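You operate a simulated robot arm through the tools that you are given. There is no shell and no other tool. Be economical: measure what you need, move in short steps, check, and stop when the job is done.

You run a simulated robot arm. Do the job below in one go: nothing can be reset, and whatever is moved stays where it is left.

Task
Wind the sled out, scour the track clean and wind it back in.
Fine: use the yellow scourer and put it back.

It is judged by the outcome, as a careful person would: the job done as asked, and still so three seconds after it is handed in. It fails if anything else is knocked over, pushed out of place, dropped, spilled or broken.

Robot
A 6-joint arm with a two-finger parallel gripper, fixed in place. Base frame: the origin is at the foot of the arm, x ahead of it, y to its left, z up; the work surface is at about z = 0. Readings come in m, rad, newtons and seconds.
With the tool pointing down near the work surface it reaches from about 0.14 to 0.58 m from the base axis. Its first joint turns from -1.152 to 1.152 rad. Payload 2.1 kg.
The TCP is the grasp point between the finger pads, 0.03 m short of the fingertips. In the tool frame z runs along the fingers and y along their closing line. Largest opening 0.094 m; finger width 0.028, thickness 0.01; the body of the gripper, 0.05 by 0.096 m, starts 0.055 m behind the TCP.
Orientation is told as [roll, pitch, yaw] about the base's x, y, z axes, in that order, counted from this pose: with the fingers straight down and closing along the base's y, the tool's x points along the base's -x, its y along +y and its z along -z.

Tools
- The arm moves only by the tool apply_moves. Its argument "deltas" is a list of rows, each a list of 7 numbers: the shift along the tool's x, y, z in units of 50 mm (1.0 is 50 mm), then the turn, a rotation vector about the tool's x, y, z in units of 5 degrees (1.0 is 5 degrees), then the gripper command, from -1 (fully open) to 1 (shut), values between in proportion. In form: [[x, y, z, wx, wy, wz, fingers], ...]. A call has 1 to 20 rows; each row shifts and turns the commanded pose from where the row before left it, along the tool's axes as they then stand. A call with a number of a shift or a turn outside -1 to 1 is refused whole. Each row takes 0.2 s and may step no farther than 0.05 m and 0.15 rad from the row before; otherwise, or with a gripper value out of range, the whole call is refused. A pose out of reach is approached as far as the arm can. The call stops where the force on the tool passes 40 N (or 10 N more than at its start, if that is more) or the arm is blocked; 0.2 s more then pass. Each finger travels about 0.072 m/s and halts on what it meets, pressing with about 40 N; the grip force reading is that of the motor and also rises with nothing between the fingers. The clock runs only during rows and for 0.2 s after the last one: add rows that do not move to give the fingers time. The reply holds the time, the measured pose of the TCP, the force on the tool along the base axes, the opening and the grip force, in the units named above and with some noise.
- Cameras (640 x 400 px; columns grow to the right, rows downward): "scene" is fixed at [0.0645, -0.3753, 0.4926]; the picture's right is [0.71, -0.70, 0.00], its down [-0.35, -0.36, -0.87] and it looks along [0.61, 0.62, -0.50] (base axes); focal length 340 px, centre (320, 200). "wrist" rides on the gripper at [0.076, 0.014, -0.102] in the tool frame; the picture's right is [-0.18, 0.98, 0.00], its down [-0.75, -0.14, -0.64] and it looks along [-0.63, -0.12, 0.77] (tool axes); focal length 243 px, centre (320, 200). There is no depth. A picture from a camera that has moved, and an enlarged one, comes with that camera's place and axes in the base frame and with its lens.
- grab_frame(camera): a new picture of that camera. No time passes.
- inspect(camera, box): a new picture of the part [left, top, right, bottom] of that camera's present view, enlarged. No time passes.
- close_job(): hands the job in; it is judged then, once.

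Go step by step. Nothing tells you positions but the pictures and the camera data: compare them with the known pose of the tool, close in by small moves and look again before you grip or let go. The budget is 120 turns and 84 pictures, counting those below and the enlarged ones. Unless the task says otherwise, let go and move clear before handing in, and close with one line.

The tools are called after ">>>" by a JSON object that holds its "method" and its "body". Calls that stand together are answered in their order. apply_moves: Moves the arm, as the interface text tells. Its arguments: {"type":"object","properties":{"deltas":{"type":"array"}},"required":["deltas"]} The other tools are called the same way: grab_frame (camera) takes a picture; inspect (camera, box) takes an enlarged picture of a part of a camera's view; close_job () hands the job in.

At the start:

```text
t: 0.0
tcp_pos: [0.3191, 0.1227, 0.3391]
tool_rot: [0.004, -0.001, 0.0]
contact_force: [0.0, 0.2, -0.4]
gripper_width: 0.0939
gripper_force: 0.0
```

scene: 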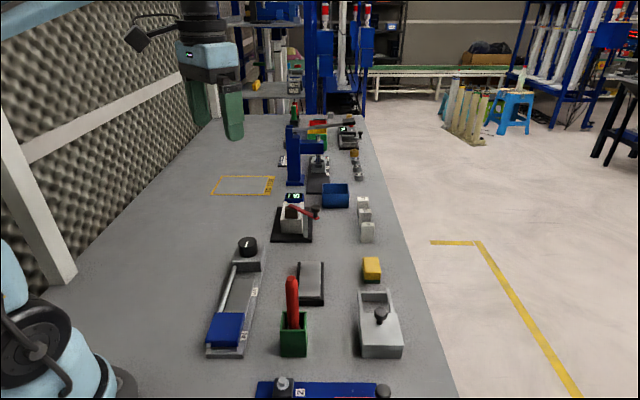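
wrist: 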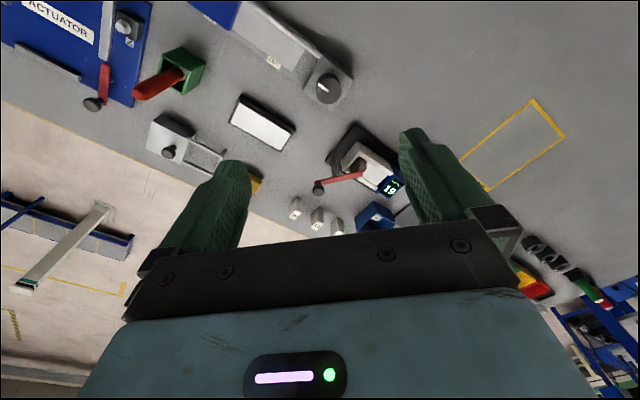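

I see a rail with a blue sled and a dark knob at lower left of the scene, and a yellow block near a grey tray. I'll look closer first.

>>> {"method": "inspect", "body": {"camera": "scene", "box": [190, 225, 290, 365]}}

>>> {"method": "inspect", "body": {"camera": "scene", "box": [260, 235, 420, 400]}}

>>> {"method": "inspect", "body": {"camera": "wrist", "box": [140, 0, 400, 220]}}

>>> {"method": "inspect", "body": {"camera": "scene", "box": [200, 100, 400, 250]}}

```text
2.86 times, centred on (240, 295) of scene
camera zoom: at [0.0645, -0.3753, 0.4926], right [0.71, -0.7, 0.0], down [-0.35, -0.36, -0.87], along [0.61, 0.62, -0.5], focal length 972 px, centre (549, -71)
```

zoom: 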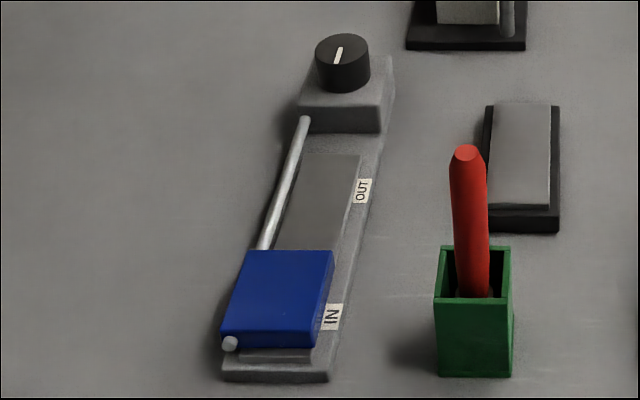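

```text
2.42 times, centred on (340, 318) of scene
camera zoom: at [0.0645, -0.3753, 0.4926], right [0.71, -0.7, 0.0], down [-0.35, -0.36, -0.87], along [0.61, 0.62, -0.5], focal length 824 px, centre (272, -85)
```

zoom: 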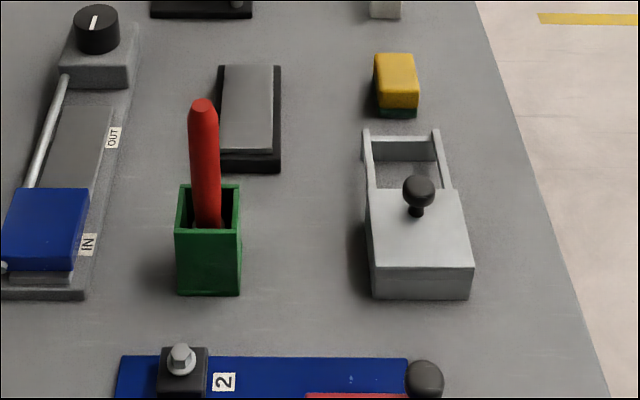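

```text
1.82 times, centred on (270, 110) of wrist
camera zoom: at [0.2437, 0.1373, 0.4407], right [0.18, 0.98, 0.0], down [0.75, -0.14, 0.64], along [0.63, -0.12, -0.77], focal length 441 px, centre (411, 364)
```

zoom: 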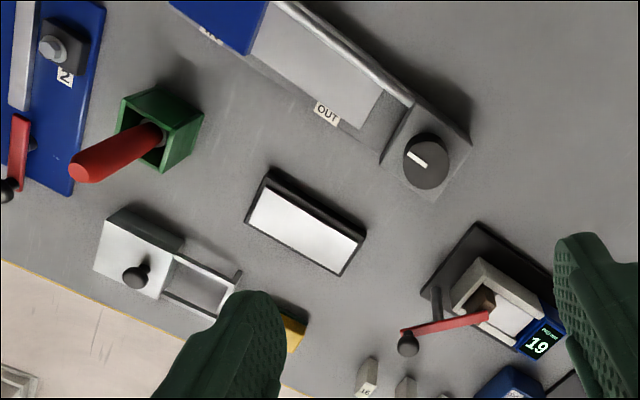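

```text
2.67 times, centred on (300, 175) of scene
camera zoom: at [0.0645, -0.3753, 0.4926], right [0.71, -0.7, 0.0], down [-0.35, -0.36, -0.87], along [0.61, 0.62, -0.5], focal length 907 px, centre (373, 267)
```

zoom: 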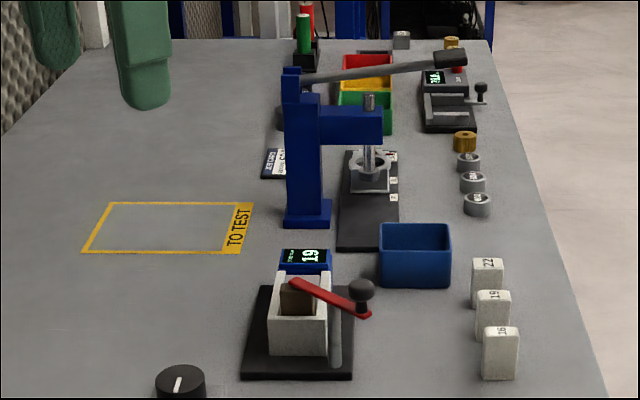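

The knob is about (0.354, 0.129), the sled sits at "IN" around (0.217, 0.0), and the yellow scourer is about (0.508, -0.072). I'll hover over the knob and look again.

>>> {"method": "apply_moves", "body": {"deltas": [[-0.35, 0.06, 0.9, 0, 0, 0, -1], [-0.35, 0.06, 0.9, 0, 0, 0, -1], [0, 0, 0.9, 0, 0, 0, -1], [0, 0, 0.4, 0, 0, 0, -1], [0, 0, 0, 0, 0, 0, -1]]}}

>>> {"method": "grab_frame", "body": {"camera": "wrist"}}

>>> {"method": "grab_frame", "body": {"camera": "scene"}}

```text
t: 1.2
tcp_pos: [0.3557, 0.1273, 0.1852]
tool_rot: [0.002, 0.001, -0.001]
contact_force: [0.4, 0.4, 0.9]
gripper_width: 0.0941
gripper_force: 0.0
```

```text
77 pictures are left
camera wrist: at [0.2802, 0.1402, 0.2862], right [0.18, 0.98, 0.0], down [0.75, -0.14, 0.64], along [0.63, -0.12, -0.77], focal length 243 px, centre (320, 200)
```

wrist: 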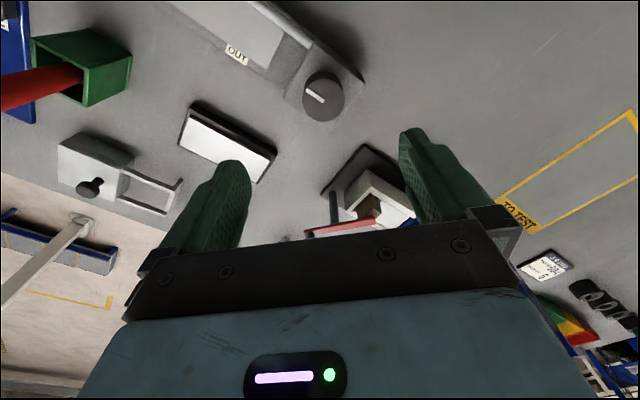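

```text
76 pictures are left
```

scene: 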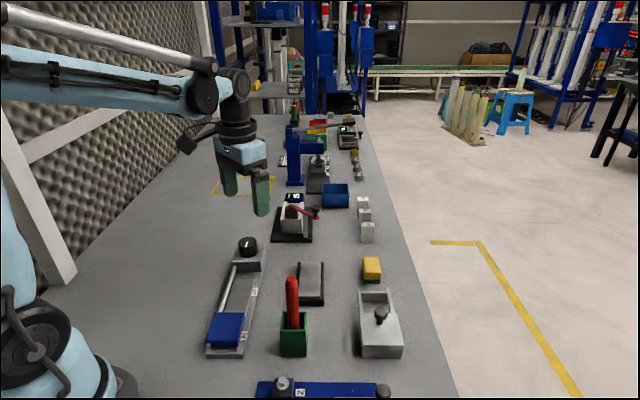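

The knob top is near (0.350, 0.130) and roughly 0.04 m wide. I'll descend further and check the fit.

>>> {"method": "apply_moves", "body": {"deltas": [[0.1, 0.06, 0.5, 0, 0, 0, -1], [0, 0, 0.7, 0, 0, 0, -1], [0, 0, 0.4, 0, 0, 0, -1], [0, 0, 0, 0, 0, 0, -1]]}}

>>> {"method": "grab_frame", "body": {"camera": "wrist"}}

>>> {"method": "inspect", "body": {"camera": "scene", "box": [190, 180, 310, 280]}}

```text
t: 2.2
tcp_pos: [0.3509, 0.1306, 0.1042]
tool_rot: [0.002, 0.002, 0.001]
contact_force: [0.4, 0.2, -0.9]
gripper_width: 0.094
gripper_force: 0.0
```

```text
75 pictures are left
camera wrist: at [0.2747, 0.1447, 0.2055], right [0.18, 0.98, 0.0], down [0.75, -0.14, 0.64], along [0.63, -0.12, -0.77], focal length 243 px, centre (320, 200)
```

wrist: 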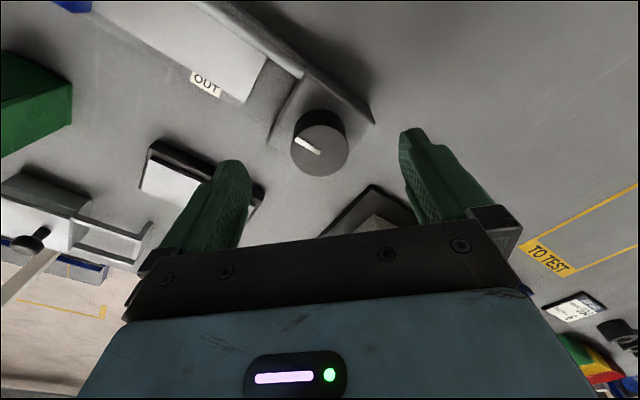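

```text
4.00 times, centred on (250, 230) of scene
camera zoom: at [0.0645, -0.3753, 0.4926], right [0.71, -0.7, 0.0], down [-0.35, -0.36, -0.87], along [0.61, 0.62, -0.5], focal length 1360 px, centre (600, 80)
```

zoom: 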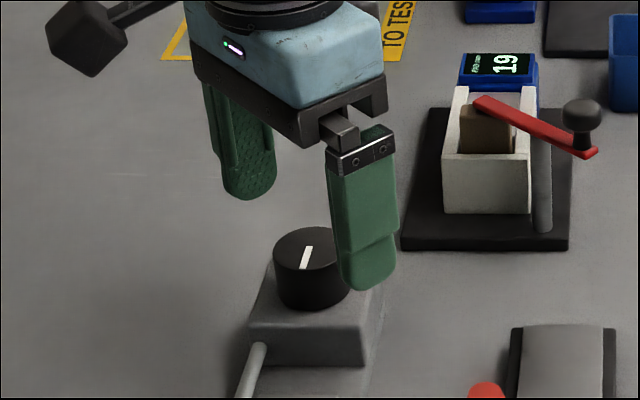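

The knob top is about z 0.07 at (0.348, 0.130). I'll lower until the fingertips straddle it and check.

>>> {"method": "apply_moves", "body": {"deltas": [[0.04, 0, 0.3, 0, 0, 0, -1], [0, 0, 0.2, 0, 0, 0, -1], [0, 0, 0, 0, 0, 0, -1]]}}

>>> {"method": "inspect", "body": {"camera": "wrist", "box": [200, 80, 460, 260]}}

>>> {"method": "inspect", "body": {"camera": "scene", "box": [210, 200, 290, 260]}}

```text
t: 3.0
tcp_pos: [0.3477, 0.1322, 0.08]
tool_rot: [0.002, 0.0, -0.001]
contact_force: [0.6, -0.4, 0.4]
gripper_width: 0.0939
gripper_force: 0.1
```

```text
2.22 times, centred on (330, 170) of wrist
camera zoom: at [0.2724, 0.1455, 0.1812], right [0.18, 0.98, 0.0], down [0.75, -0.14, 0.64], along [0.63, -0.12, -0.77], focal length 539 px, centre (298, 267)
```

zoom: 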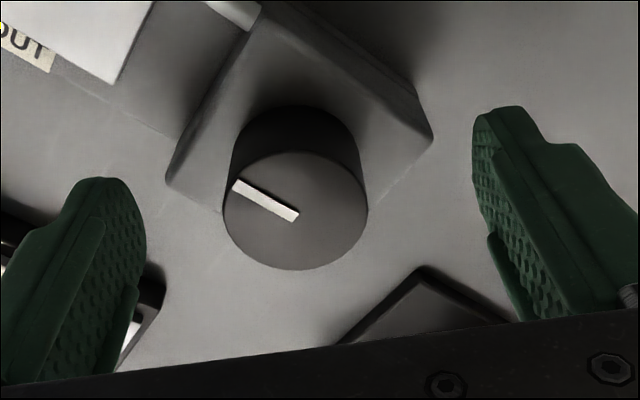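

```text
6.67 times, centred on (250, 230) of scene
camera zoom: at [0.0645, -0.3753, 0.4926], right [0.71, -0.7, 0.0], down [-0.35, -0.36, -0.87], along [0.61, 0.62, -0.5], focal length 2267 px, centre (787, 0)
```

zoom: 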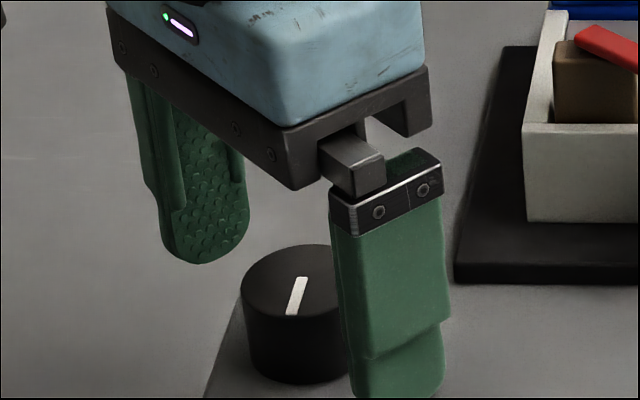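

The fingertips straddle the knob, centred. I'll go down a little more and close.

>>> {"method": "apply_moves", "body": {"deltas": [[-0.02, -0.03, 0.12, 0, 0, 0, -1], [0, 0, 0, 0, 0, 0, 0], [0, 0, 0, 0, 0, 0, 0.5], [0, 0, 0, 0, 0, 0, 0.5], [0, 0, 0, 0, 0, 0, 0.5]]}}

>>> {"method": "inspect", "body": {"camera": "wrist", "box": [200, 80, 460, 260]}}

```text
t: 4.2
tcp_pos: [0.3492, 0.1308, 0.0734]
tool_rot: [0.0, 0.0, 0.0]
contact_force: [2.7, 2.7, -6.8]
gripper_width: 0.0378
gripper_force: 44.8
```

```text
2.22 times, centred on (330, 170) of wrist
camera zoom: at [0.2731, 0.1445, 0.175], right [0.18, 0.98, 0.0], down [0.75, -0.14, 0.64], along [0.63, -0.12, -0.77], focal length 539 px, centre (298, 267)
```

zoom: 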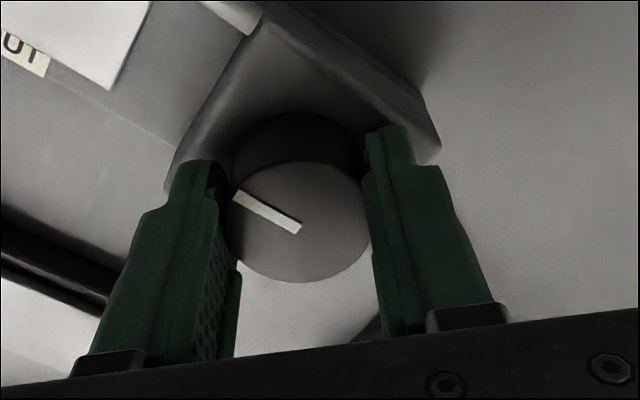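

Knob gripped (0.038 m). I'll try a small clockwise turn and watch the sled.

>>> {"method": "apply_moves", "body": {"deltas": [[0, 0, 0, 0, 0, 1, 0.5], [0, 0, 0, 0, 0, 1, 0.5], [0, 0, 0, 0, 0, 1, 0.5], [0, 0, 0, 0, 0, 1, 0.5], [0, 0, 0, 0, 0, 1, 0.5], [0, 0, 0, 0, 0, 1, 0.5]]}}

>>> {"method": "inspect", "body": {"camera": "scene", "box": [190, 225, 290, 365]}}

>>> {"method": "inspect", "body": {"camera": "wrist", "box": [200, 80, 460, 260]}}

```text
t: 5.6
tcp_pos: [0.3495, 0.1313, 0.0725]
tool_rot: [0.0, 0.001, -0.525]
contact_force: [-3.4, 5.7, 38.5]
gripper_width: 0.0376
gripper_force: 44.9
```

```text
2.86 times, centred on (240, 295) of scene
camera zoom: at [0.0644, -0.3754, 0.4926], right [0.71, -0.7, 0.0], down [-0.35, -0.36, -0.87], along [0.61, 0.62, -0.5], focal length 972 px, centre (549, -71)
```

zoom: 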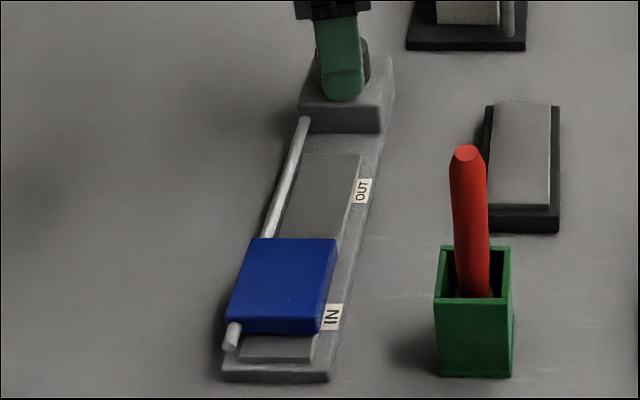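

```text
2.22 times, centred on (330, 170) of wrist
camera zoom: at [0.2909, 0.1815, 0.1747], right [0.65, 0.76, 0.0], down [0.58, -0.5, 0.64], along [0.49, -0.42, -0.77], focal length 539 px, centre (298, 267)
```

zoom: 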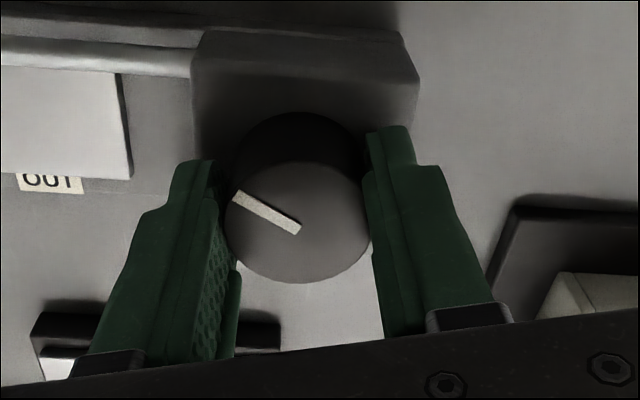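

Clockwise winds it out, with no slip. The downward force is high, so I'll ease up slightly and keep turning.

>>> {"method": "apply_moves", "body": {"deltas": [[0, 0, -0.03, 0, 0, 0, 0.5], [0, 0, 0, 0, 0, 1, 0.5], [0, 0, 0, 0, 0, 1, 0.5], [0, 0, 0, 0, 0, 1, 0.5], [0, 0, 0, 0, 0, 1, 0.5], [0, 0, 0, 0, 0, 1, 0.5], [0, 0, 0, 0, 0, 1, 0.5]]}}

```text
t: 7.2
tcp_pos: [0.3492, 0.1316, 0.0757]
tool_rot: [0.007, 0.0, -1.049]
contact_force: [19.5, 13.6, -38.7]
gripper_width: 0.0375
gripper_force: 44.7
```

>>> {"method": "apply_moves", "body": {"deltas": [[0, 0, 0.015, 0, 0, 0, 0.5], [0, 0, 0, 0, 0, 0, 0.5]]}}

```text
t: 7.8
tcp_pos: [0.3487, 0.1312, 0.0746]
tool_rot: [0.003, -0.001, -1.047]
contact_force: [17.8, 8.9, 39.1]
gripper_width: 0.0377
gripper_force: 45.1
```

>>> {"method": "apply_moves", "body": {"deltas": [[0, 0, -0.007, 0, 0, 0, 0.5], [0, 0, 0, 0, 0, 0, 0.5]]}}

>>> {"method": "inspect", "body": {"camera": "scene", "box": [190, 225, 290, 365]}}

```text
t: 8.4
tcp_pos: [0.3488, 0.1312, 0.0749]
tool_rot: [0.007, -0.002, -1.047]
contact_force: [26.2, 10.2, -3.5]
gripper_width: 0.0377
gripper_force: 44.6
```

```text
2.86 times, centred on (240, 295) of scene
camera zoom: at [0.0645, -0.3753, 0.4926], right [0.71, -0.7, 0.0], down [-0.35, -0.36, -0.87], along [0.61, 0.62, -0.5], focal length 972 px, centre (549, -71)
```

zoom: 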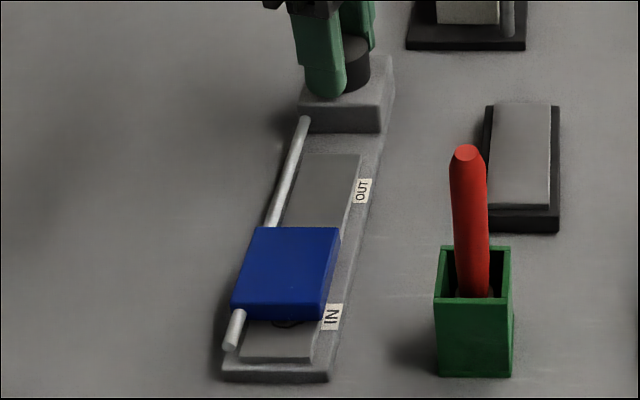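

>>> {"method": "apply_moves", "body": {"deltas": [[0, 0.01, 0, 0, 0, 0, 0.5], [0, 0, 0, 0, 0, 1, 0.5], [0, 0, 0, 0, 0, 1, 0.5], [0, 0, 0, 0, 0, 1, 0.5], [0, 0, 0, 0, 0, 1, 0.5], [0, 0, 0, 0, 0, 1, 0.5], [0, 0, 0, 0, 0, 1, 0.5]]}}

```text
t: 10.0
tcp_pos: [0.3504, 0.1319, 0.0745]
tool_rot: [0.003, 0.003, -1.573]
contact_force: [20.7, -3.7, 8.0]
gripper_width: 0.0377
gripper_force: 44.5
```

>>> {"method": "apply_moves", "body": {"deltas": [[0, 0.008, 0, 0, 0, 0, 0.5], [0, 0, 0, 0, 0, 1, 0.5], [0, 0, 0, 0, 0, 1, 0.5], [0, 0, 0, 0, 0, 1, 0.5], [0, 0, 0, 0, 0, 1, 0.5], [0, 0, 0, 0, 0, 1, 0.5], [0, 0, 0, 0, 0, 1, 0.5]]}}

>>> {"method": "inspect", "body": {"camera": "scene", "box": [190, 225, 290, 365]}}

```text
t: 11.6
tcp_pos: [0.3503, 0.1315, 0.0736]
tool_rot: [0.006, 0.006, -2.097]
contact_force: [26.1, 5.2, 16.7]
gripper_width: 0.0376
gripper_force: 45.4
```

```text
2.86 times, centred on (240, 295) of scene
camera zoom: at [0.0644, -0.3753, 0.4926], right [0.71, -0.7, 0.0], down [-0.35, -0.36, -0.87], along [0.61, 0.62, -0.5], focal length 972 px, centre (549, -71)
```

zoom: 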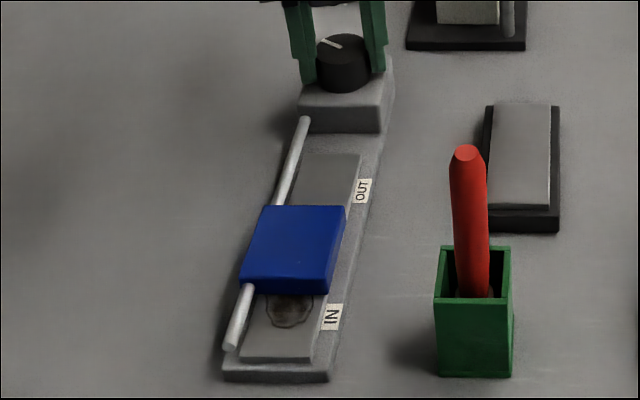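

The dirt stain is appearing on the track near IN. Continuing to turn clockwise.

>>> {"method": "apply_moves", "body": {"deltas": [[0, 0.008, -0.003, 0, 0, 0, 0.5], [0, 0, 0, 0, 0, 1, 0.5], [0, 0, 0, 0, 0, 1, 0.5], [0, 0, 0, 0, 0, 1, 0.5], [0, 0, 0, 0, 0, 1, 0.5], [0, 0, 0, 0, 0, 1, 0.5], [0, 0, 0, 0, 0, 1, 0.5]]}}

```text
t: 13.2
tcp_pos: [0.35, 0.1307, 0.0756]
tool_rot: [-0.001, 0.005, -2.618]
contact_force: [18.9, -0.1, -34.2]
gripper_width: 0.0377
gripper_force: 44.9
```

>>> {"method": "apply_moves", "body": {"deltas": [[0, 0, 0.007, 0, 0, 0, 0.5], [0, 0, 0, 0, 0, 1, 0.5], [0, 0, 0, 0, 0, 1, 0.5], [0, 0, 0, 0, 0, 1, 0.5], [0, 0, 0, 0, 0, 1, 0.5], [0, 0, 0, 0, 0, 1, 0.5], [0, 0, 0, 0, 0, 1, 0.5]]}}

>>> {"method": "inspect", "body": {"camera": "scene", "box": [190, 225, 290, 365]}}

```text
t: 13.8
tcp_pos: [0.351, 0.1294, 0.0751]
tool_rot: [-0.034, 0.006, -2.672]
contact_force: [-3.3, 2.2, -3.0]
gripper_width: 0.0378
gripper_force: 45.1
out of reach, approached as far as the arm can: row 2, 3
stopped in row 3: the force on the tool passed its limit (the readings are from after the stop); the commanded pose is now the measured one
```

```text
2.86 times, centred on (240, 295) of scene
camera zoom: at [0.0645, -0.3753, 0.4926], right [0.71, -0.7, 0.0], down [-0.35, -0.36, -0.87], along [0.61, 0.62, -0.5], focal length 972 px, centre (549, -71)
```

zoom: 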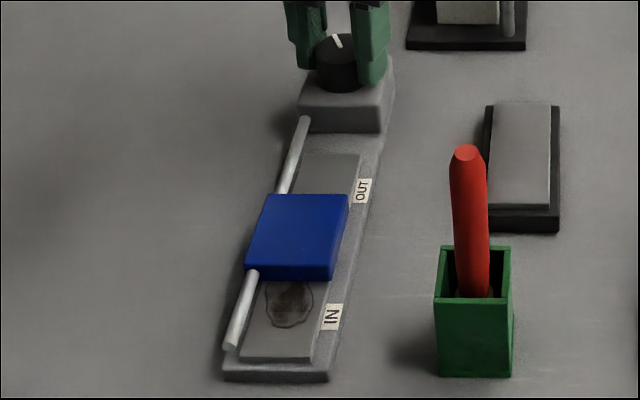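

Joint limit reached at about -153°, so I need to re-grip. I'll open, lift, then turn back.

>>> {"method": "apply_moves", "body": {"deltas": [[0, 0, 0, 0, 0, 0, -1], [0, 0, 0, 0, 0, 0, -1], [0, 0, 0, 0, 0, 0, -1], [0, 0, -0.5, 0, 0, 0, -1], [0, 0, -0.5, 0, 0, 0, -1], [0, 0, 0, -0.2, 0, -1, -1], [0, 0, 0, 0, 0, -1, -1], [0, 0, 0, 0, 0, -1, -1]]}}

>>> {"method": "inspect", "body": {"camera": "scene", "box": [190, 225, 290, 365]}}

```text
t: 15.6
tcp_pos: [0.3537, 0.1275, 0.1265]
tool_rot: [-0.012, 0.014, -2.408]
contact_force: [0.8, -0.1, 0.5]
gripper_width: 0.094
gripper_force: 0.1
```

```text
2.86 times, centred on (240, 295) of scene
camera zoom: at [0.0645, -0.3753, 0.4926], right [0.71, -0.7, 0.0], down [-0.35, -0.36, -0.87], along [0.61, 0.62, -0.5], focal length 972 px, centre (549, -71)
```

zoom: 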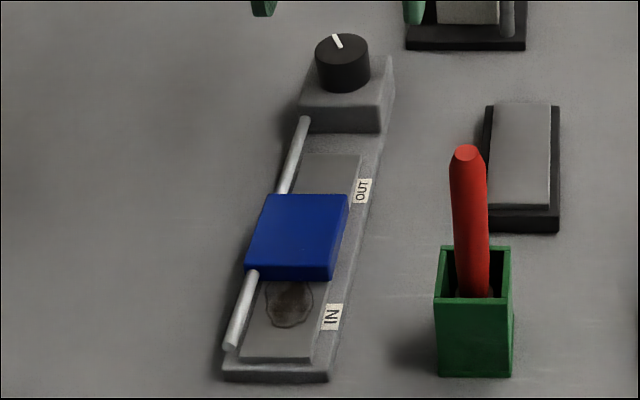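

Sled holds. Correcting the small tilt and rotating back to about 0°.

>>> {"method": "apply_moves", "body": {"deltas": [[0, 0, 0, -0.13, -0.16, 0, -1], [0, 0, 0, 0, 0, -1, -1], [0, 0, 0, 0, 0, -1, -1], [0, 0, 0, 0, 0, -1, -1], [0, 0, 0, 0, 0, -1, -1], [0, 0, 0, 0, 0, -1, -1], [0, 0, 0, 0, 0, -1, -1], [0, 0, 0, 0, 0, -1, -1], [0, 0, 0, 0, 0, -1, -1], [0, 0, 0, 0, 0, -1, -1], [0, 0, 0, 0, 0, -1, -1], [0, 0, 0, 0, 0, -1, -1], [0, 0, 0, 0, 0, -1, -1], [0, 0, 0, 0, 0, -1, -1], [0, 0, 0, 0, 0, -1, -1], [0, 0, 0, 0, 0, -1, -1], [0, 0, 0, 0, 0, -1, -1], [0, 0, 0, 0, 0, -1, -1], [0, 0, 0, 0, 0, -1, -1], [0, 0, 0, 0, 0, -1, -1]]}}

>>> {"method": "apply_moves", "body": {"deltas": [[0, 0, 0, 0, 0, -1, -1], [0, 0, 0, 0, 0, -1, -1], [0, 0, 0, 0, 0, -1, -1], [0, 0, 0, 0, 0, -1, -1], [0, 0, 0, 0, 0, -1, -1], [0, 0, 0, 0, 0, -1, -1], [0, 0, 0, 0, 0, -1, -1], [0, 0, 0, 0, 0, -1, -1], [0, 0, 0, 0, 0, 0, -1]]}}

```text
t: 19.8
tcp_pos: [0.3507, 0.1279, 0.1258]
tool_rot: [-0.003, 0.002, -0.752]
contact_force: [0.3, -0.4, 0.0]
gripper_width: 0.0936
gripper_force: 0.0
```

```text
t: 21.8
tcp_pos: [0.3519, 0.1274, 0.1254]
tool_rot: [-0.001, 0.002, -0.053]
contact_force: [0.2, -0.3, -0.1]
gripper_width: 0.094
gripper_force: 0.0
```

Now down and re-grip, then turn 60°.

>>> {"method": "apply_moves", "body": {"deltas": [[0.04, 0.07, 0.5, 0, 0, 0, -1], [0, 0, 0.5, 0, 0, 0, -1], [0, 0, 0.01, 0, 0, 0, 0], [0, 0, 0, 0, 0, 0, 0.5], [0, 0, 0, 0, 0, 0, 0.5], [0, 0, 0, 0, 0, 0, 0.5]]}}

>>> {"method": "apply_moves", "body": {"deltas": [[0, 0, 0, 0, 0, 1, 0.5], [0, 0, 0, 0, 0, 1, 0.5], [0, 0, 0, 0, 0, 1, 0.5], [0, 0, 0, 0, 0, 1, 0.5], [0, 0, 0, 0, 0, 1, 0.5], [0, 0, 0, 0, 0, 1, 0.5], [0, 0, 0, 0, 0, 1, 0.5], [0, 0, 0, 0, 0, 1, 0.5], [0, 0, 0, 0, 0, 1, 0.5], [0, 0, 0, 0, 0, 1, 0.5]]}}

>>> {"method": "inspect", "body": {"camera": "scene", "box": [190, 225, 290, 365]}}

```text
t: 23.2
tcp_pos: [0.3496, 0.1308, 0.0759]
tool_rot: [-0.002, 0.002, -0.059]
contact_force: [0.1, -19.2, -10.7]
gripper_width: 0.0376
gripper_force: 45.1
```

```text
t: 25.4
tcp_pos: [0.3485, 0.1324, 0.0744]
tool_rot: [0.001, -0.001, -0.928]
contact_force: [26.7, -3.1, -0.3]
gripper_width: 0.0377
gripper_force: 45.8
```

```text
2.86 times, centred on (240, 295) of scene
camera zoom: at [0.0645, -0.3753, 0.4926], right [0.71, -0.7, 0.0], down [-0.35, -0.36, -0.87], along [0.61, 0.62, -0.5], focal length 972 px, centre (549, -71)
```

zoom: 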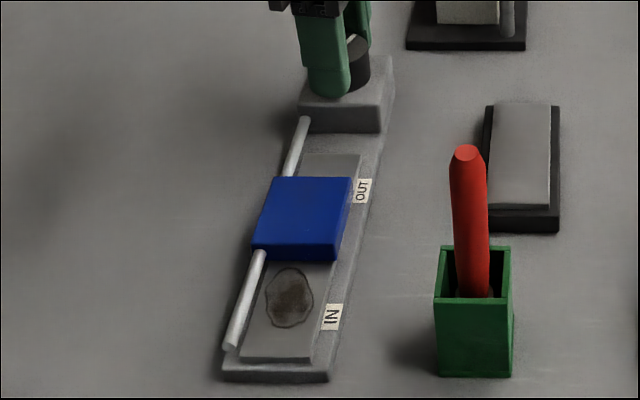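

Winding on.

>>> {"method": "apply_moves", "body": {"deltas": [[-0.006, 0.008, 0, 0, 0, 1, 0.5], [0, 0, 0, 0, 0, 1, 0.5], [0, 0, 0, 0, 0, 1, 0.5], [0, 0, 0, 0, 0, 1, 0.5], [0, 0, 0, 0, 0, 1, 0.5], [0, 0, 0, 0, 0, 1, 0.5], [0, 0, 0, 0, 0, 1, 0.5], [0, 0, 0, 0, 0, 1, 0.5], [0, 0, 0, 0, 0, 1, 0.5]]}}

>>> {"method": "inspect", "body": {"camera": "scene", "box": [190, 225, 290, 365]}}

```text
t: 27.4
tcp_pos: [0.3507, 0.1319, 0.0746]
tool_rot: [0.002, 0.0, -1.715]
contact_force: [24.0, -7.7, -24.1]
gripper_width: 0.0375
gripper_force: 45.0
```

```text
2.86 times, centred on (240, 295) of scene
camera zoom: at [0.0646, -0.3753, 0.4926], right [0.71, -0.7, 0.0], down [-0.35, -0.36, -0.87], along [0.61, 0.62, -0.5], focal length 972 px, centre (549, -71)
```

zoom: 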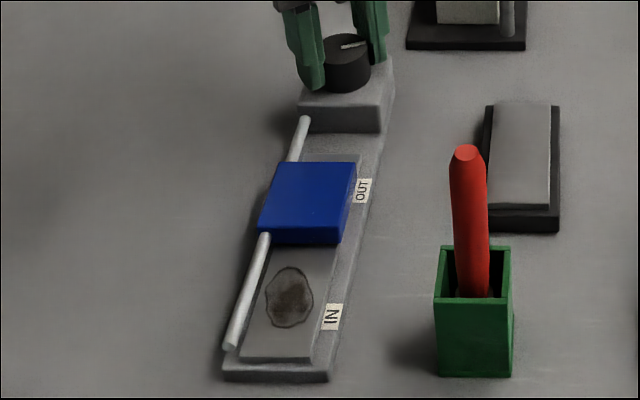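

>>> {"method": "apply_moves", "body": {"deltas": [[0, 0.008, 0.004, 0, 0, 1, 0.5], [0, 0, 0, 0, 0, 1, 0.5], [0, 0, 0, 0, 0, 1, 0.5], [0, 0, 0, 0, 0, 1, 0.5], [0, 0, 0, 0, 0, 1, 0.5], [0, 0, 0, 0, 0, 1, 0.5], [0, 0, 0, 0, 0, 1, 0.5], [0, 0, 0, 0, 0, 1, 0.5], [0, 0, 0, 0, 0, 1, 0.5]]}}

>>> {"method": "inspect", "body": {"camera": "scene", "box": [190, 225, 290, 365]}}

```text
t: 29.4
tcp_pos: [0.3497, 0.1314, 0.0738]
tool_rot: [0.002, 0.002, -2.501]
contact_force: [24.6, -4.5, -12.9]
gripper_width: 0.0374
gripper_force: 45.1
```

```text
2.86 times, centred on (240, 295) of scene
camera zoom: at [0.0645, -0.3753, 0.4926], right [0.71, -0.7, 0.0], down [-0.35, -0.36, -0.87], along [0.61, 0.62, -0.5], focal length 972 px, centre (549, -71)
```

zoom: 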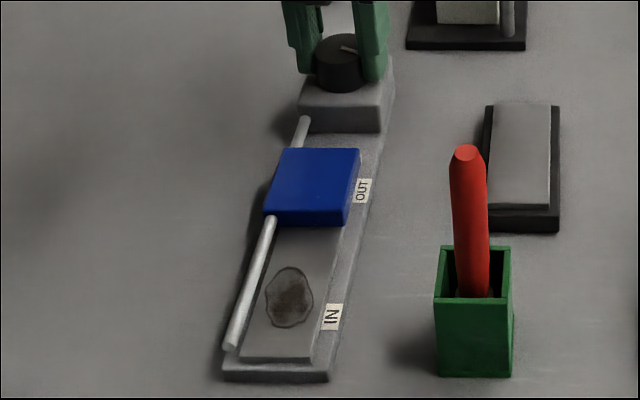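

Nearly at OUT. A last 8° to see whether it reaches its stop.

>>> {"method": "apply_moves", "body": {"deltas": [[0, 0.005, 0, 0, 0, 0.8, 0.5], [0, 0, 0, 0, 0, 0.8, 0.5]]}}

>>> {"method": "inspect", "body": {"camera": "scene", "box": [190, 225, 290, 365]}}

>>> {"method": "inspect", "body": {"camera": "wrist", "box": [200, 80, 460, 260]}}

```text
t: 30.0
tcp_pos: [0.351, 0.1313, 0.0739]
tool_rot: [0.003, 0.0, -2.639]
contact_force: [16.7, -8.9, -3.2]
gripper_width: 0.0378
gripper_force: 44.4
```

```text
2.86 times, centred on (240, 295) of scene
camera zoom: at [0.0645, -0.3753, 0.4926], right [0.71, -0.7, 0.0], down [-0.35, -0.36, -0.87], along [0.61, 0.62, -0.5], focal length 972 px, centre (549, -71)
```

zoom: 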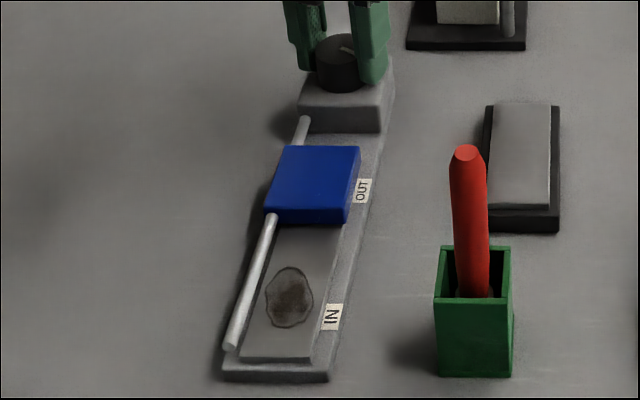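

```text
2.22 times, centred on (330, 170) of wrist
camera zoom: at [0.4248, 0.1553, 0.1762], right [0.31, -0.95, 0.0], down [-0.73, -0.24, 0.64], along [-0.61, -0.2, -0.77], focal length 539 px, centre (298, 267)
```

zoom: 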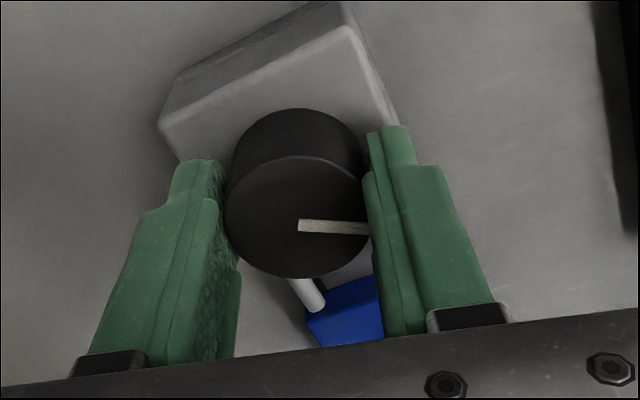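

The sled is at or near OUT. To be sure it is wound to its stop I'll re-grip and turn a bit more.

>>> {"method": "apply_moves", "body": {"deltas": [[0, 0, 0, 0, 0, 0, -1], [0, 0, 0, 0, 0, 0, -1], [0, 0, 0, 0, 0, 0, -1], [0, 0, -0.9, 0, 0, 0, -1], [0, 0, 0, 0, 0, -1, -1], [0, 0, 0, 0, 0, -1, -1], [0, 0, 0, 0, 0, -1, -1], [0, 0, 0, 0, 0, -1, -1], [0, 0, 0, 0, 0, -1, -1], [0, 0, 0, 0, 0, -1, -1], [0, 0, 0, 0, 0, -1, -1], [0, 0, 0, 0, 0, -1, -1], [0, 0, 0, 0, 0, -1, -1], [0, 0, 0, 0, 0, -1, -1], [0, 0, 0, 0, 0, -1, -1], [0, 0, 0, 0, 0, -1, -1], [0, 0, 0, 0, 0, -1, -1], [0, 0, 0, 0, 0, -1, -1], [0, 0, 0, 0, 0, -1, -1], [0, 0, 0, 0, 0, 0, -1]]}}

```text
t: 34.2
tcp_pos: [0.3494, 0.1303, 0.1191]
tool_rot: [-0.002, 0.0, -1.326]
contact_force: [0.2, 0.0, -0.2]
gripper_width: 0.0941
gripper_force: 0.1
```

>>> {"method": "apply_moves", "body": {"deltas": [[0, 0, 0.88, 0, 0, 0, -1], [0, 0, 0, 0, 0, 0, -1], [0, 0, 0, 0, 0, 0, 0], [0, 0, 0, 0, 0, 0, 0.5], [0, 0, 0, 0, 0, 0, 0.5], [0, 0, 0, 0, 0, 0, 0.5], [0, 0, 0, 0, 0, 1, 0.5], [0, 0, 0, 0, 0, 1, 0.5], [0, 0, 0, 0, 0, 1, 0.5], [0, 0, 0, 0, 0, 1, 0.5]]}}

>>> {"method": "inspect", "body": {"camera": "scene", "box": [190, 225, 290, 365]}}

>>> {"method": "inspect", "body": {"camera": "wrist", "box": [200, 80, 460, 260]}}

```text
t: 36.4
tcp_pos: [0.3501, 0.1317, 0.0757]
tool_rot: [-0.002, 0.0, -1.677]
contact_force: [-4.0, 0.5, -11.8]
gripper_width: 0.0379
gripper_force: 44.9
```

```text
2.86 times, centred on (240, 295) of scene
camera zoom: at [0.0645, -0.3753, 0.4926], right [0.71, -0.7, 0.0], down [-0.35, -0.36, -0.87], along [0.61, 0.62, -0.5], focal length 972 px, centre (549, -71)
```

zoom: 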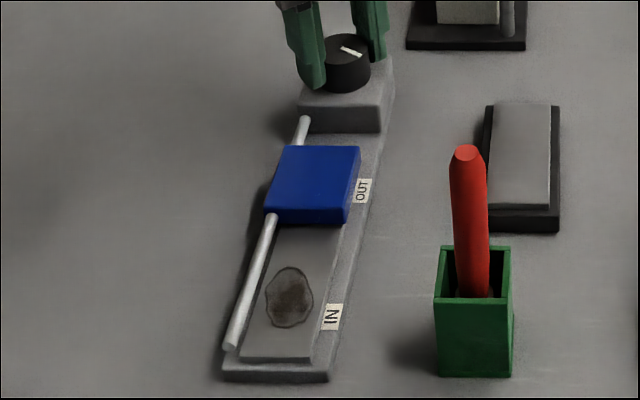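

```text
2.22 times, centred on (330, 170) of wrist
camera zoom: at [0.3732, 0.2053, 0.178], right [0.96, -0.29, 0.0], down [-0.22, -0.73, 0.64], along [-0.19, -0.61, -0.77], focal length 539 px, centre (298, 267)
```

zoom: 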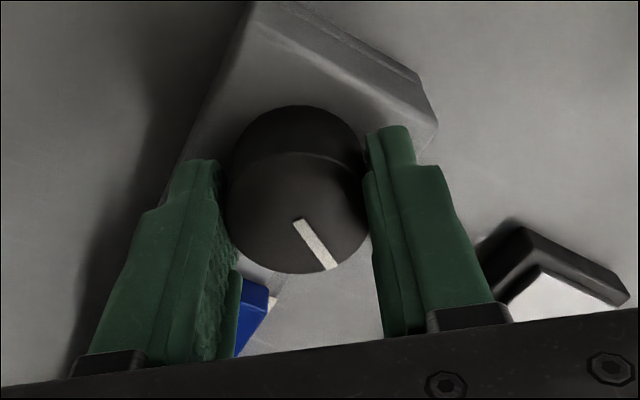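

It's against its stop at OUT (20° more turned nothing). Releasing, lifting, and heading toward the scourer with the gripper turned to the bench's 45° axes.

>>> {"method": "apply_moves", "body": {"deltas": [[0, 0, 0, 0, 0, 0, -1], [0, 0, 0, 0, 0, 0, -1], [0, 0, 0, 0, 0, 0, -1], [0, 0, -0.9, 0, 0, 0, -1], [0, 0, -0.9, 0, 0, -1, -1], [0, 0, -0.9, 0, 0, -1, -1], [0, 0, -0.3, 0, 0, -1, -1], [0, 0, 0, 0, 0, -1, -1], [0, 0, 0, 0, 0, -1, -1], [0, 0, 0, 0, 0, -1, -1], [0, 0, 0, 0, 0, -1, -1], [0, 0, 0, 0, 0, -1, -1], [0, 0, 0, 0, 0, -1, -1], [0, 0, 0, 0, 0, -1, -1], [0, 0, 0, 0, 0, -0.2, -1], [-0.85, -0.17, 0, 0, 0, 0, -1], [-0.85, -0.17, 0, 0, 0, 0, -1], [-0.85, -0.17, 0, 0, 0, 0, -1], [-0.85, -0.17, 0, 0, 0, 0, -1], [-0.85, -0.17, 0, 0, 0, 0, -1]]}}

>>> {"method": "grab_frame", "body": {"camera": "wrist"}}

>>> {"method": "inspect", "body": {"camera": "scene", "box": [340, 235, 420, 295]}}

```text
t: 40.6
tcp_pos: [0.4714, -0.0491, 0.2227]
tool_rot: [0.0, 0.001, -0.787]
contact_force: [-0.4, -0.5, 0.5]
gripper_width: 0.0941
gripper_force: 0.1
```

```text
57 pictures are left
camera wrist: at [0.4283, 0.0152, 0.3249], right [0.83, 0.56, 0.0], down [0.43, -0.63, 0.64], along [0.36, -0.53, -0.77], focal length 243 px, centre (320, 200)
```

wrist: 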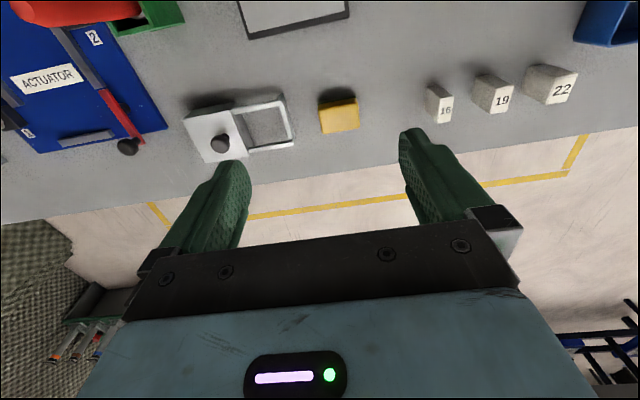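

```text
6.67 times, centred on (380, 265) of scene
camera zoom: at [0.0645, -0.3753, 0.4926], right [0.71, -0.7, 0.0], down [-0.35, -0.36, -0.87], along [0.61, 0.62, -0.5], focal length 2267 px, centre (-80, -233)
```

zoom: 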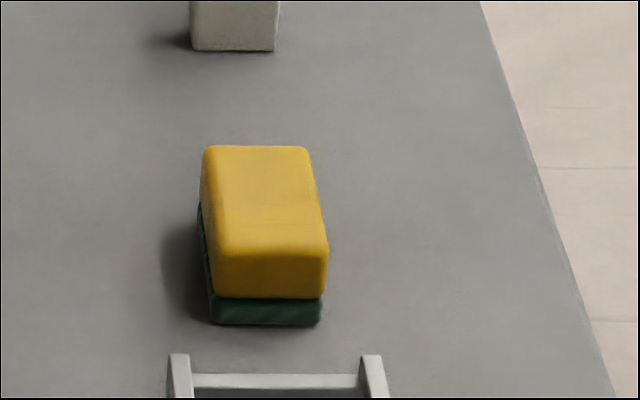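

The scourer is about (0.514, -0.064), 33 x 52 x 25 mm, with the frame of the grey box close at its near end. So I'll grip across its short side: turn to yaw +45° above it.

>>> {"method": "apply_moves", "body": {"deltas": [[-0.82, 0.4, 0, 0, 0, 0, -1], [0, 0, 0, 0, 0, -1, -1], [0, 0, 0, 0, 0, -1, -1], [0, 0, 0, 0, 0, -1, -1], [0, 0, 0, 0, 0, -1, -1], [0, 0, 0, 0, 0, -1, -1], [0, 0, 0, 0, 0, -1, -1], [0, 0, 0, 0, 0, -1, -1], [0, 0, 0, 0, 0, -1, -1], [0, 0, 0, 0, 0, -1, -1], [0, 0, 0, 0, 0, -1, -1], [0, 0, 0, 0, 0, -1, -1], [0, 0, 0, 0, 0, -1, -1], [0, 0, 0, 0, 0, -1, -1], [0, 0, 0, 0, 0, -1, -1], [0, 0, 0, 0, 0, -1, -1], [0, 0, 0, 0, 0, -1, -1], [0, 0, 0, 0, 0, -1, -1], [0, 0, 0, 0, 0, -1, -1], [0, 0, 0.9, 0, 0, 0, -1]]}}

>>> {"method": "apply_moves", "body": {"deltas": [[0, 0, 0.9, 0, 0, 0, -1], [0, 0, 0.1, 0, 0, 0, -1], [0, 0, 0, 0, 0, 0, -1]]}}

>>> {"method": "grab_frame", "body": {"camera": "wrist"}}

>>> {"method": "inspect", "body": {"camera": "scene", "box": [330, 200, 450, 300]}}

```text
t: 44.8
tcp_pos: [0.5118, -0.0618, 0.1807]
tool_rot: [0.001, 0.002, 0.784]
contact_force: [0.6, 0.7, 0.3]
gripper_width: 0.0938
gripper_force: 0.0
```

```text
t: 45.6
tcp_pos: [0.512, -0.0617, 0.1304]
tool_rot: [0.001, 0.002, 0.784]
contact_force: [0.8, -0.1, 0.4]
gripper_width: 0.0939
gripper_force: 0.1
```

```text
55 pictures are left
camera wrist: at [0.4486, -0.1066, 0.2322], right [-0.56, 0.83, 0.0], down [0.64, 0.43, 0.64], along [0.53, 0.36, -0.77], focal length 243 px, centre (320, 200)
```

wrist: 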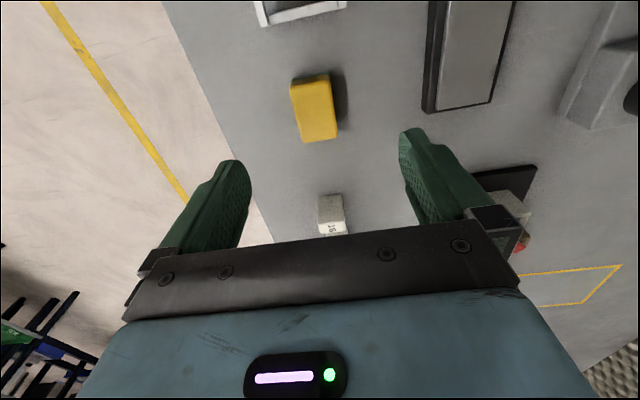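

```text
4.00 times, centred on (390, 250) of scene
camera zoom: at [0.0645, -0.3753, 0.4926], right [0.71, -0.7, 0.0], down [-0.35, -0.36, -0.87], along [0.61, 0.62, -0.5], focal length 1360 px, centre (40, 0)
```

zoom: 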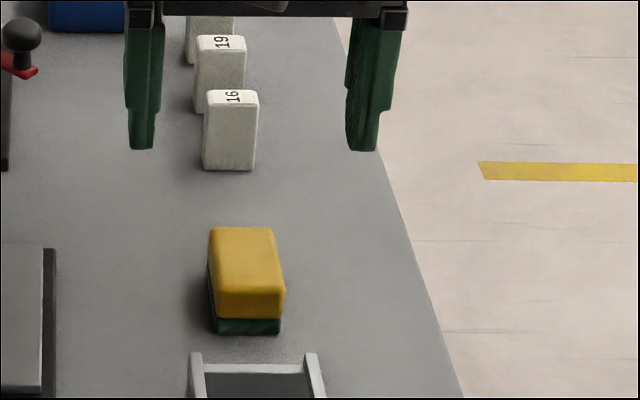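

The scourer is at about (0.512, -0.068), aligned with 45°. Centre and descend part way.

>>> {"method": "apply_moves", "body": {"deltas": [[0.085, -0.085, 0.5, 0, 0, 0, -1], [0, 0, 0.6, 0, 0, 0, -1], [0, 0, 0, 0, 0, 0, -1]]}}

>>> {"method": "grab_frame", "body": {"camera": "wrist"}}

>>> {"method": "inspect", "body": {"camera": "scene", "box": [330, 210, 430, 300]}}

```text
t: 46.4
tcp_pos: [0.5129, -0.0688, 0.0734]
tool_rot: [0.002, 0.002, 0.783]
contact_force: [-0.8, -0.3, 0.4]
gripper_width: 0.094
gripper_force: 0.2
```

```text
53 pictures are left
camera wrist: at [0.4493, -0.1128, 0.1751], right [-0.56, 0.83, 0.0], down [0.64, 0.43, 0.64], along [0.53, 0.36, -0.77], focal length 243 px, centre (320, 200)
```

wrist: 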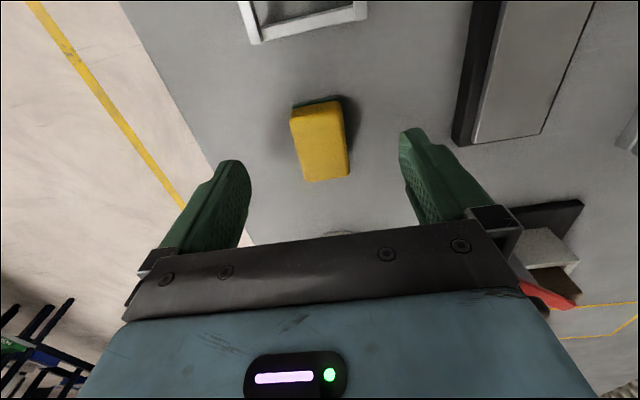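

```text
4.44 times, centred on (380, 255) of scene
camera zoom: at [0.0645, -0.3753, 0.4926], right [0.71, -0.7, 0.0], down [-0.35, -0.36, -0.87], along [0.61, 0.62, -0.5], focal length 1511 px, centre (53, -44)
```

zoom: 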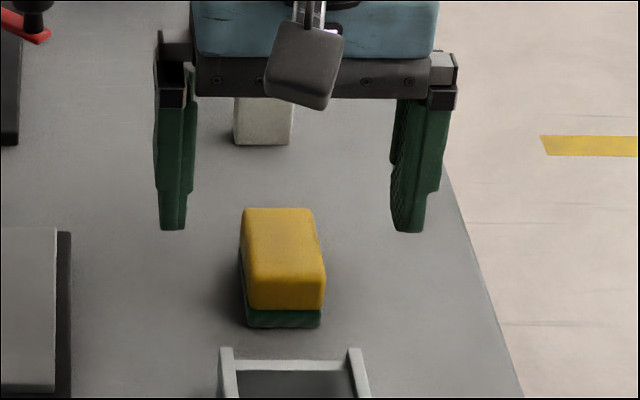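

Good alignment. Lower to z≈0.038 and close.

>>> {"method": "apply_moves", "body": {"deltas": [[0.05, 0, 0.4, 0, 0, 0, -1], [0, 0, 0.3, 0, 0, 0, -1], [0, 0, 0, 0, 0, 0, -1], [0, 0, 0, 0, 0, 0, -0.3], [0, 0, 0, 0, 0, 0, 0], [0, 0, 0, 0, 0, 0, 0.4], [0, 0, 0, 0, 0, 0, 0.6], [0, 0, 0, 0, 0, 0, 0.6]]}}

>>> {"method": "grab_frame", "body": {"camera": "wrist"}}

>>> {"method": "inspect", "body": {"camera": "scene", "box": [330, 210, 430, 300]}}

```text
t: 48.2
tcp_pos: [0.5105, -0.0732, 0.0378]
tool_rot: [0.002, 0.001, 0.784]
contact_force: [-0.1, -0.1, -0.3]
gripper_width: 0.033
gripper_force: 40.0
```

```text
51 pictures are left
camera wrist: at [0.4463, -0.116, 0.1403], right [-0.56, 0.83, 0.0], down [0.64, 0.43, 0.64], along [0.53, 0.36, -0.77], focal length 243 px, centre (320, 200)
```

wrist: 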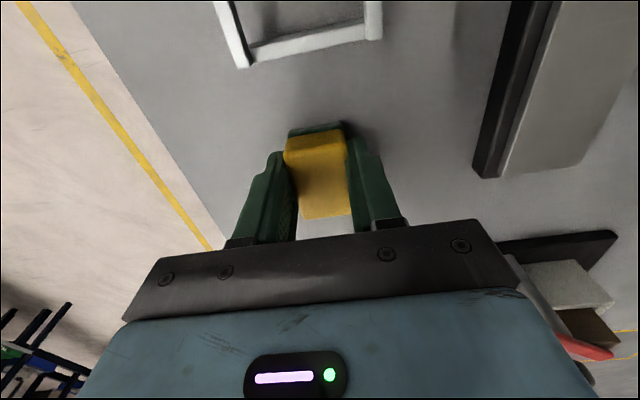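

```text
4.44 times, centred on (380, 255) of scene
camera zoom: at [0.0645, -0.3753, 0.4926], right [0.71, -0.7, 0.0], down [-0.35, -0.36, -0.87], along [0.61, 0.62, -0.5], focal length 1511 px, centre (53, -44)
```

zoom: 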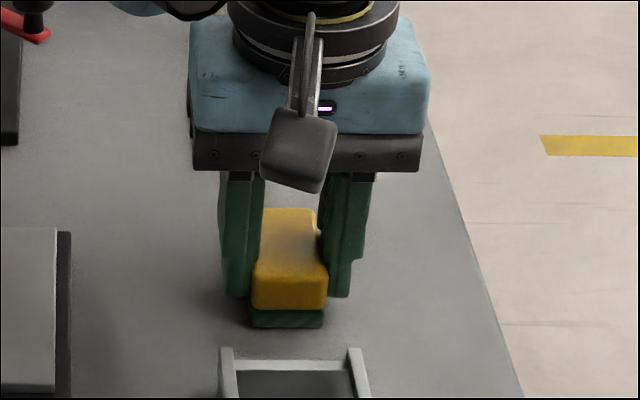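

Scourer gripped at TCP (0.5105, -0.0732, 0.0378). Lift straight and carry it high over to the track.

>>> {"method": "apply_moves", "body": {"deltas": [[0, 0, -0.4, 0, 0, 0, 0.6], [0, 0, -0.9, 0, 0, 0, 0.6], [0, 0, -0.9, 0, 0, 0, 0.6], [0, 0, -0.9, 0, 0, 0, 0.6], [0, 0, -0.6, 0, 0, 0, 0.6], [0.37, 0.857, 0, 0, 0, 0, 0.6], [0.37, 0.857, 0, 0, 0, 0, 0.6], [0.37, 0.857, 0, 0, 0, 0, 0.6], [0.37, 0.857, 0, 0, 0, 0, 0.6], [0.37, 0.857, 0, 0, 0, 0, 0.6], [0.37, 0.857, 0, 0, 0, 0, 0.6], [0, 0, 0, 0, 0, 0, 0.6]]}}

>>> {"method": "grab_frame", "body": {"camera": "wrist"}}

>>> {"method": "grab_frame", "body": {"camera": "scene"}}

```text
t: 50.8
tcp_pos: [0.2463, 0.0301, 0.225]
tool_rot: [0.002, 0.002, 0.783]
contact_force: [-0.5, 0.0, 0.3]
gripper_width: 0.0188
gripper_force: 0.1
```

```text
49 pictures are left
camera wrist: at [0.1827, -0.0136, 0.3277], right [-0.56, 0.83, 0.0], down [0.64, 0.43, 0.64], along [0.53, 0.36, -0.77], focal length 243 px, centre (320, 200)
```

wrist: 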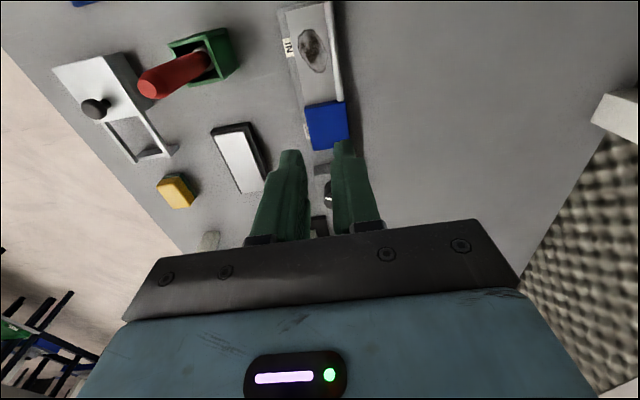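

```text
48 pictures are left
```

scene: 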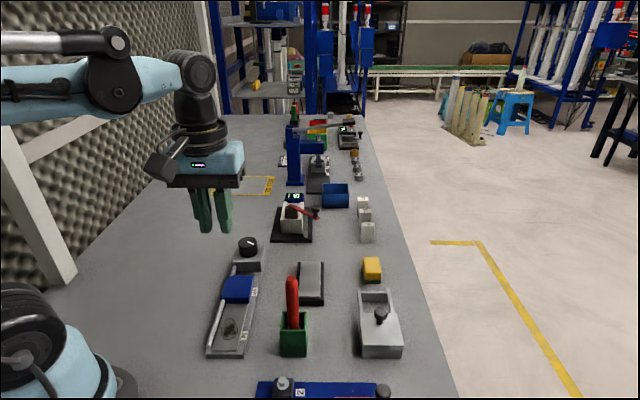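

The scourer slipped out during the lift; it looks to be still at its place. Checking it.

>>> {"method": "inspect", "body": {"camera": "scene", "box": [340, 235, 420, 295]}}

>>> {"method": "inspect", "body": {"camera": "wrist", "box": [250, 0, 410, 120]}}

>>> {"method": "inspect", "body": {"camera": "scene", "box": [200, 290, 270, 360]}}

```text
6.67 times, centred on (380, 265) of scene
camera zoom: at [0.0645, -0.3753, 0.4926], right [0.71, -0.7, 0.0], down [-0.35, -0.36, -0.87], along [0.61, 0.62, -0.5], focal length 2267 px, centre (-80, -233)
```

zoom: 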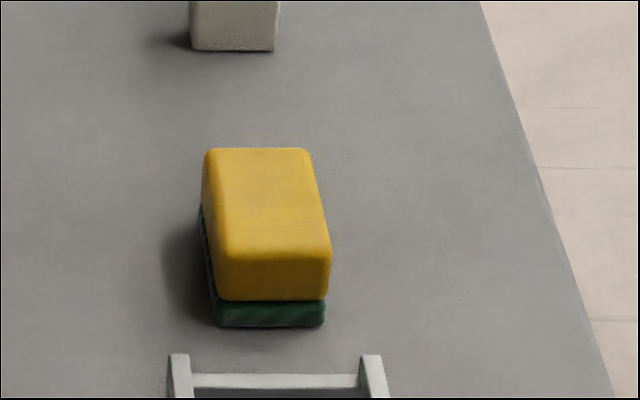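

```text
3.33 times, centred on (330, 60) of wrist
camera zoom: at [0.1827, -0.0136, 0.3277], right [-0.56, 0.83, 0.0], down [0.64, 0.43, 0.64], along [0.53, 0.36, -0.77], focal length 809 px, centre (287, 667)
```

zoom: 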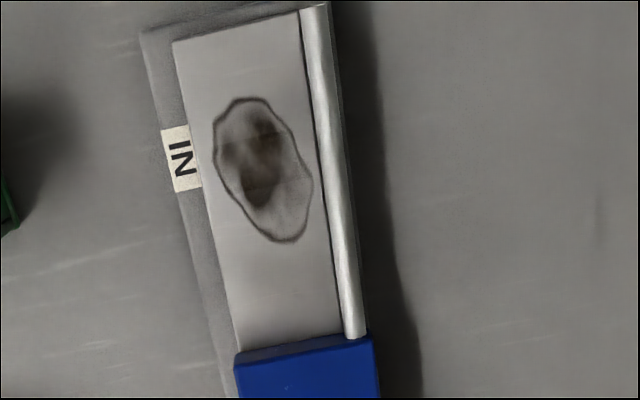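

```text
5.71 times, centred on (235, 325) of scene
camera zoom: at [0.0645, -0.3753, 0.4926], right [0.71, -0.7, 0.0], down [-0.35, -0.36, -0.87], along [0.61, 0.62, -0.5], focal length 1943 px, centre (806, -514)
```

zoom: 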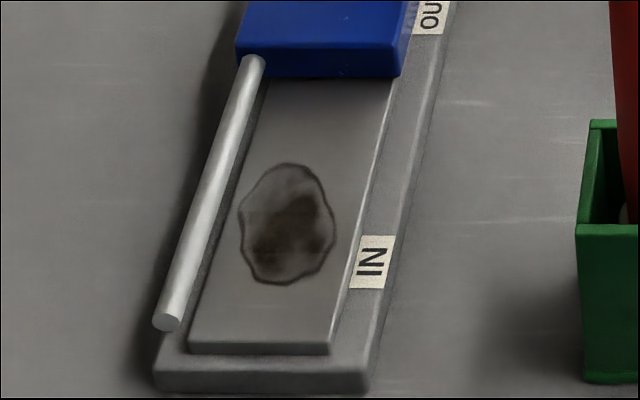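

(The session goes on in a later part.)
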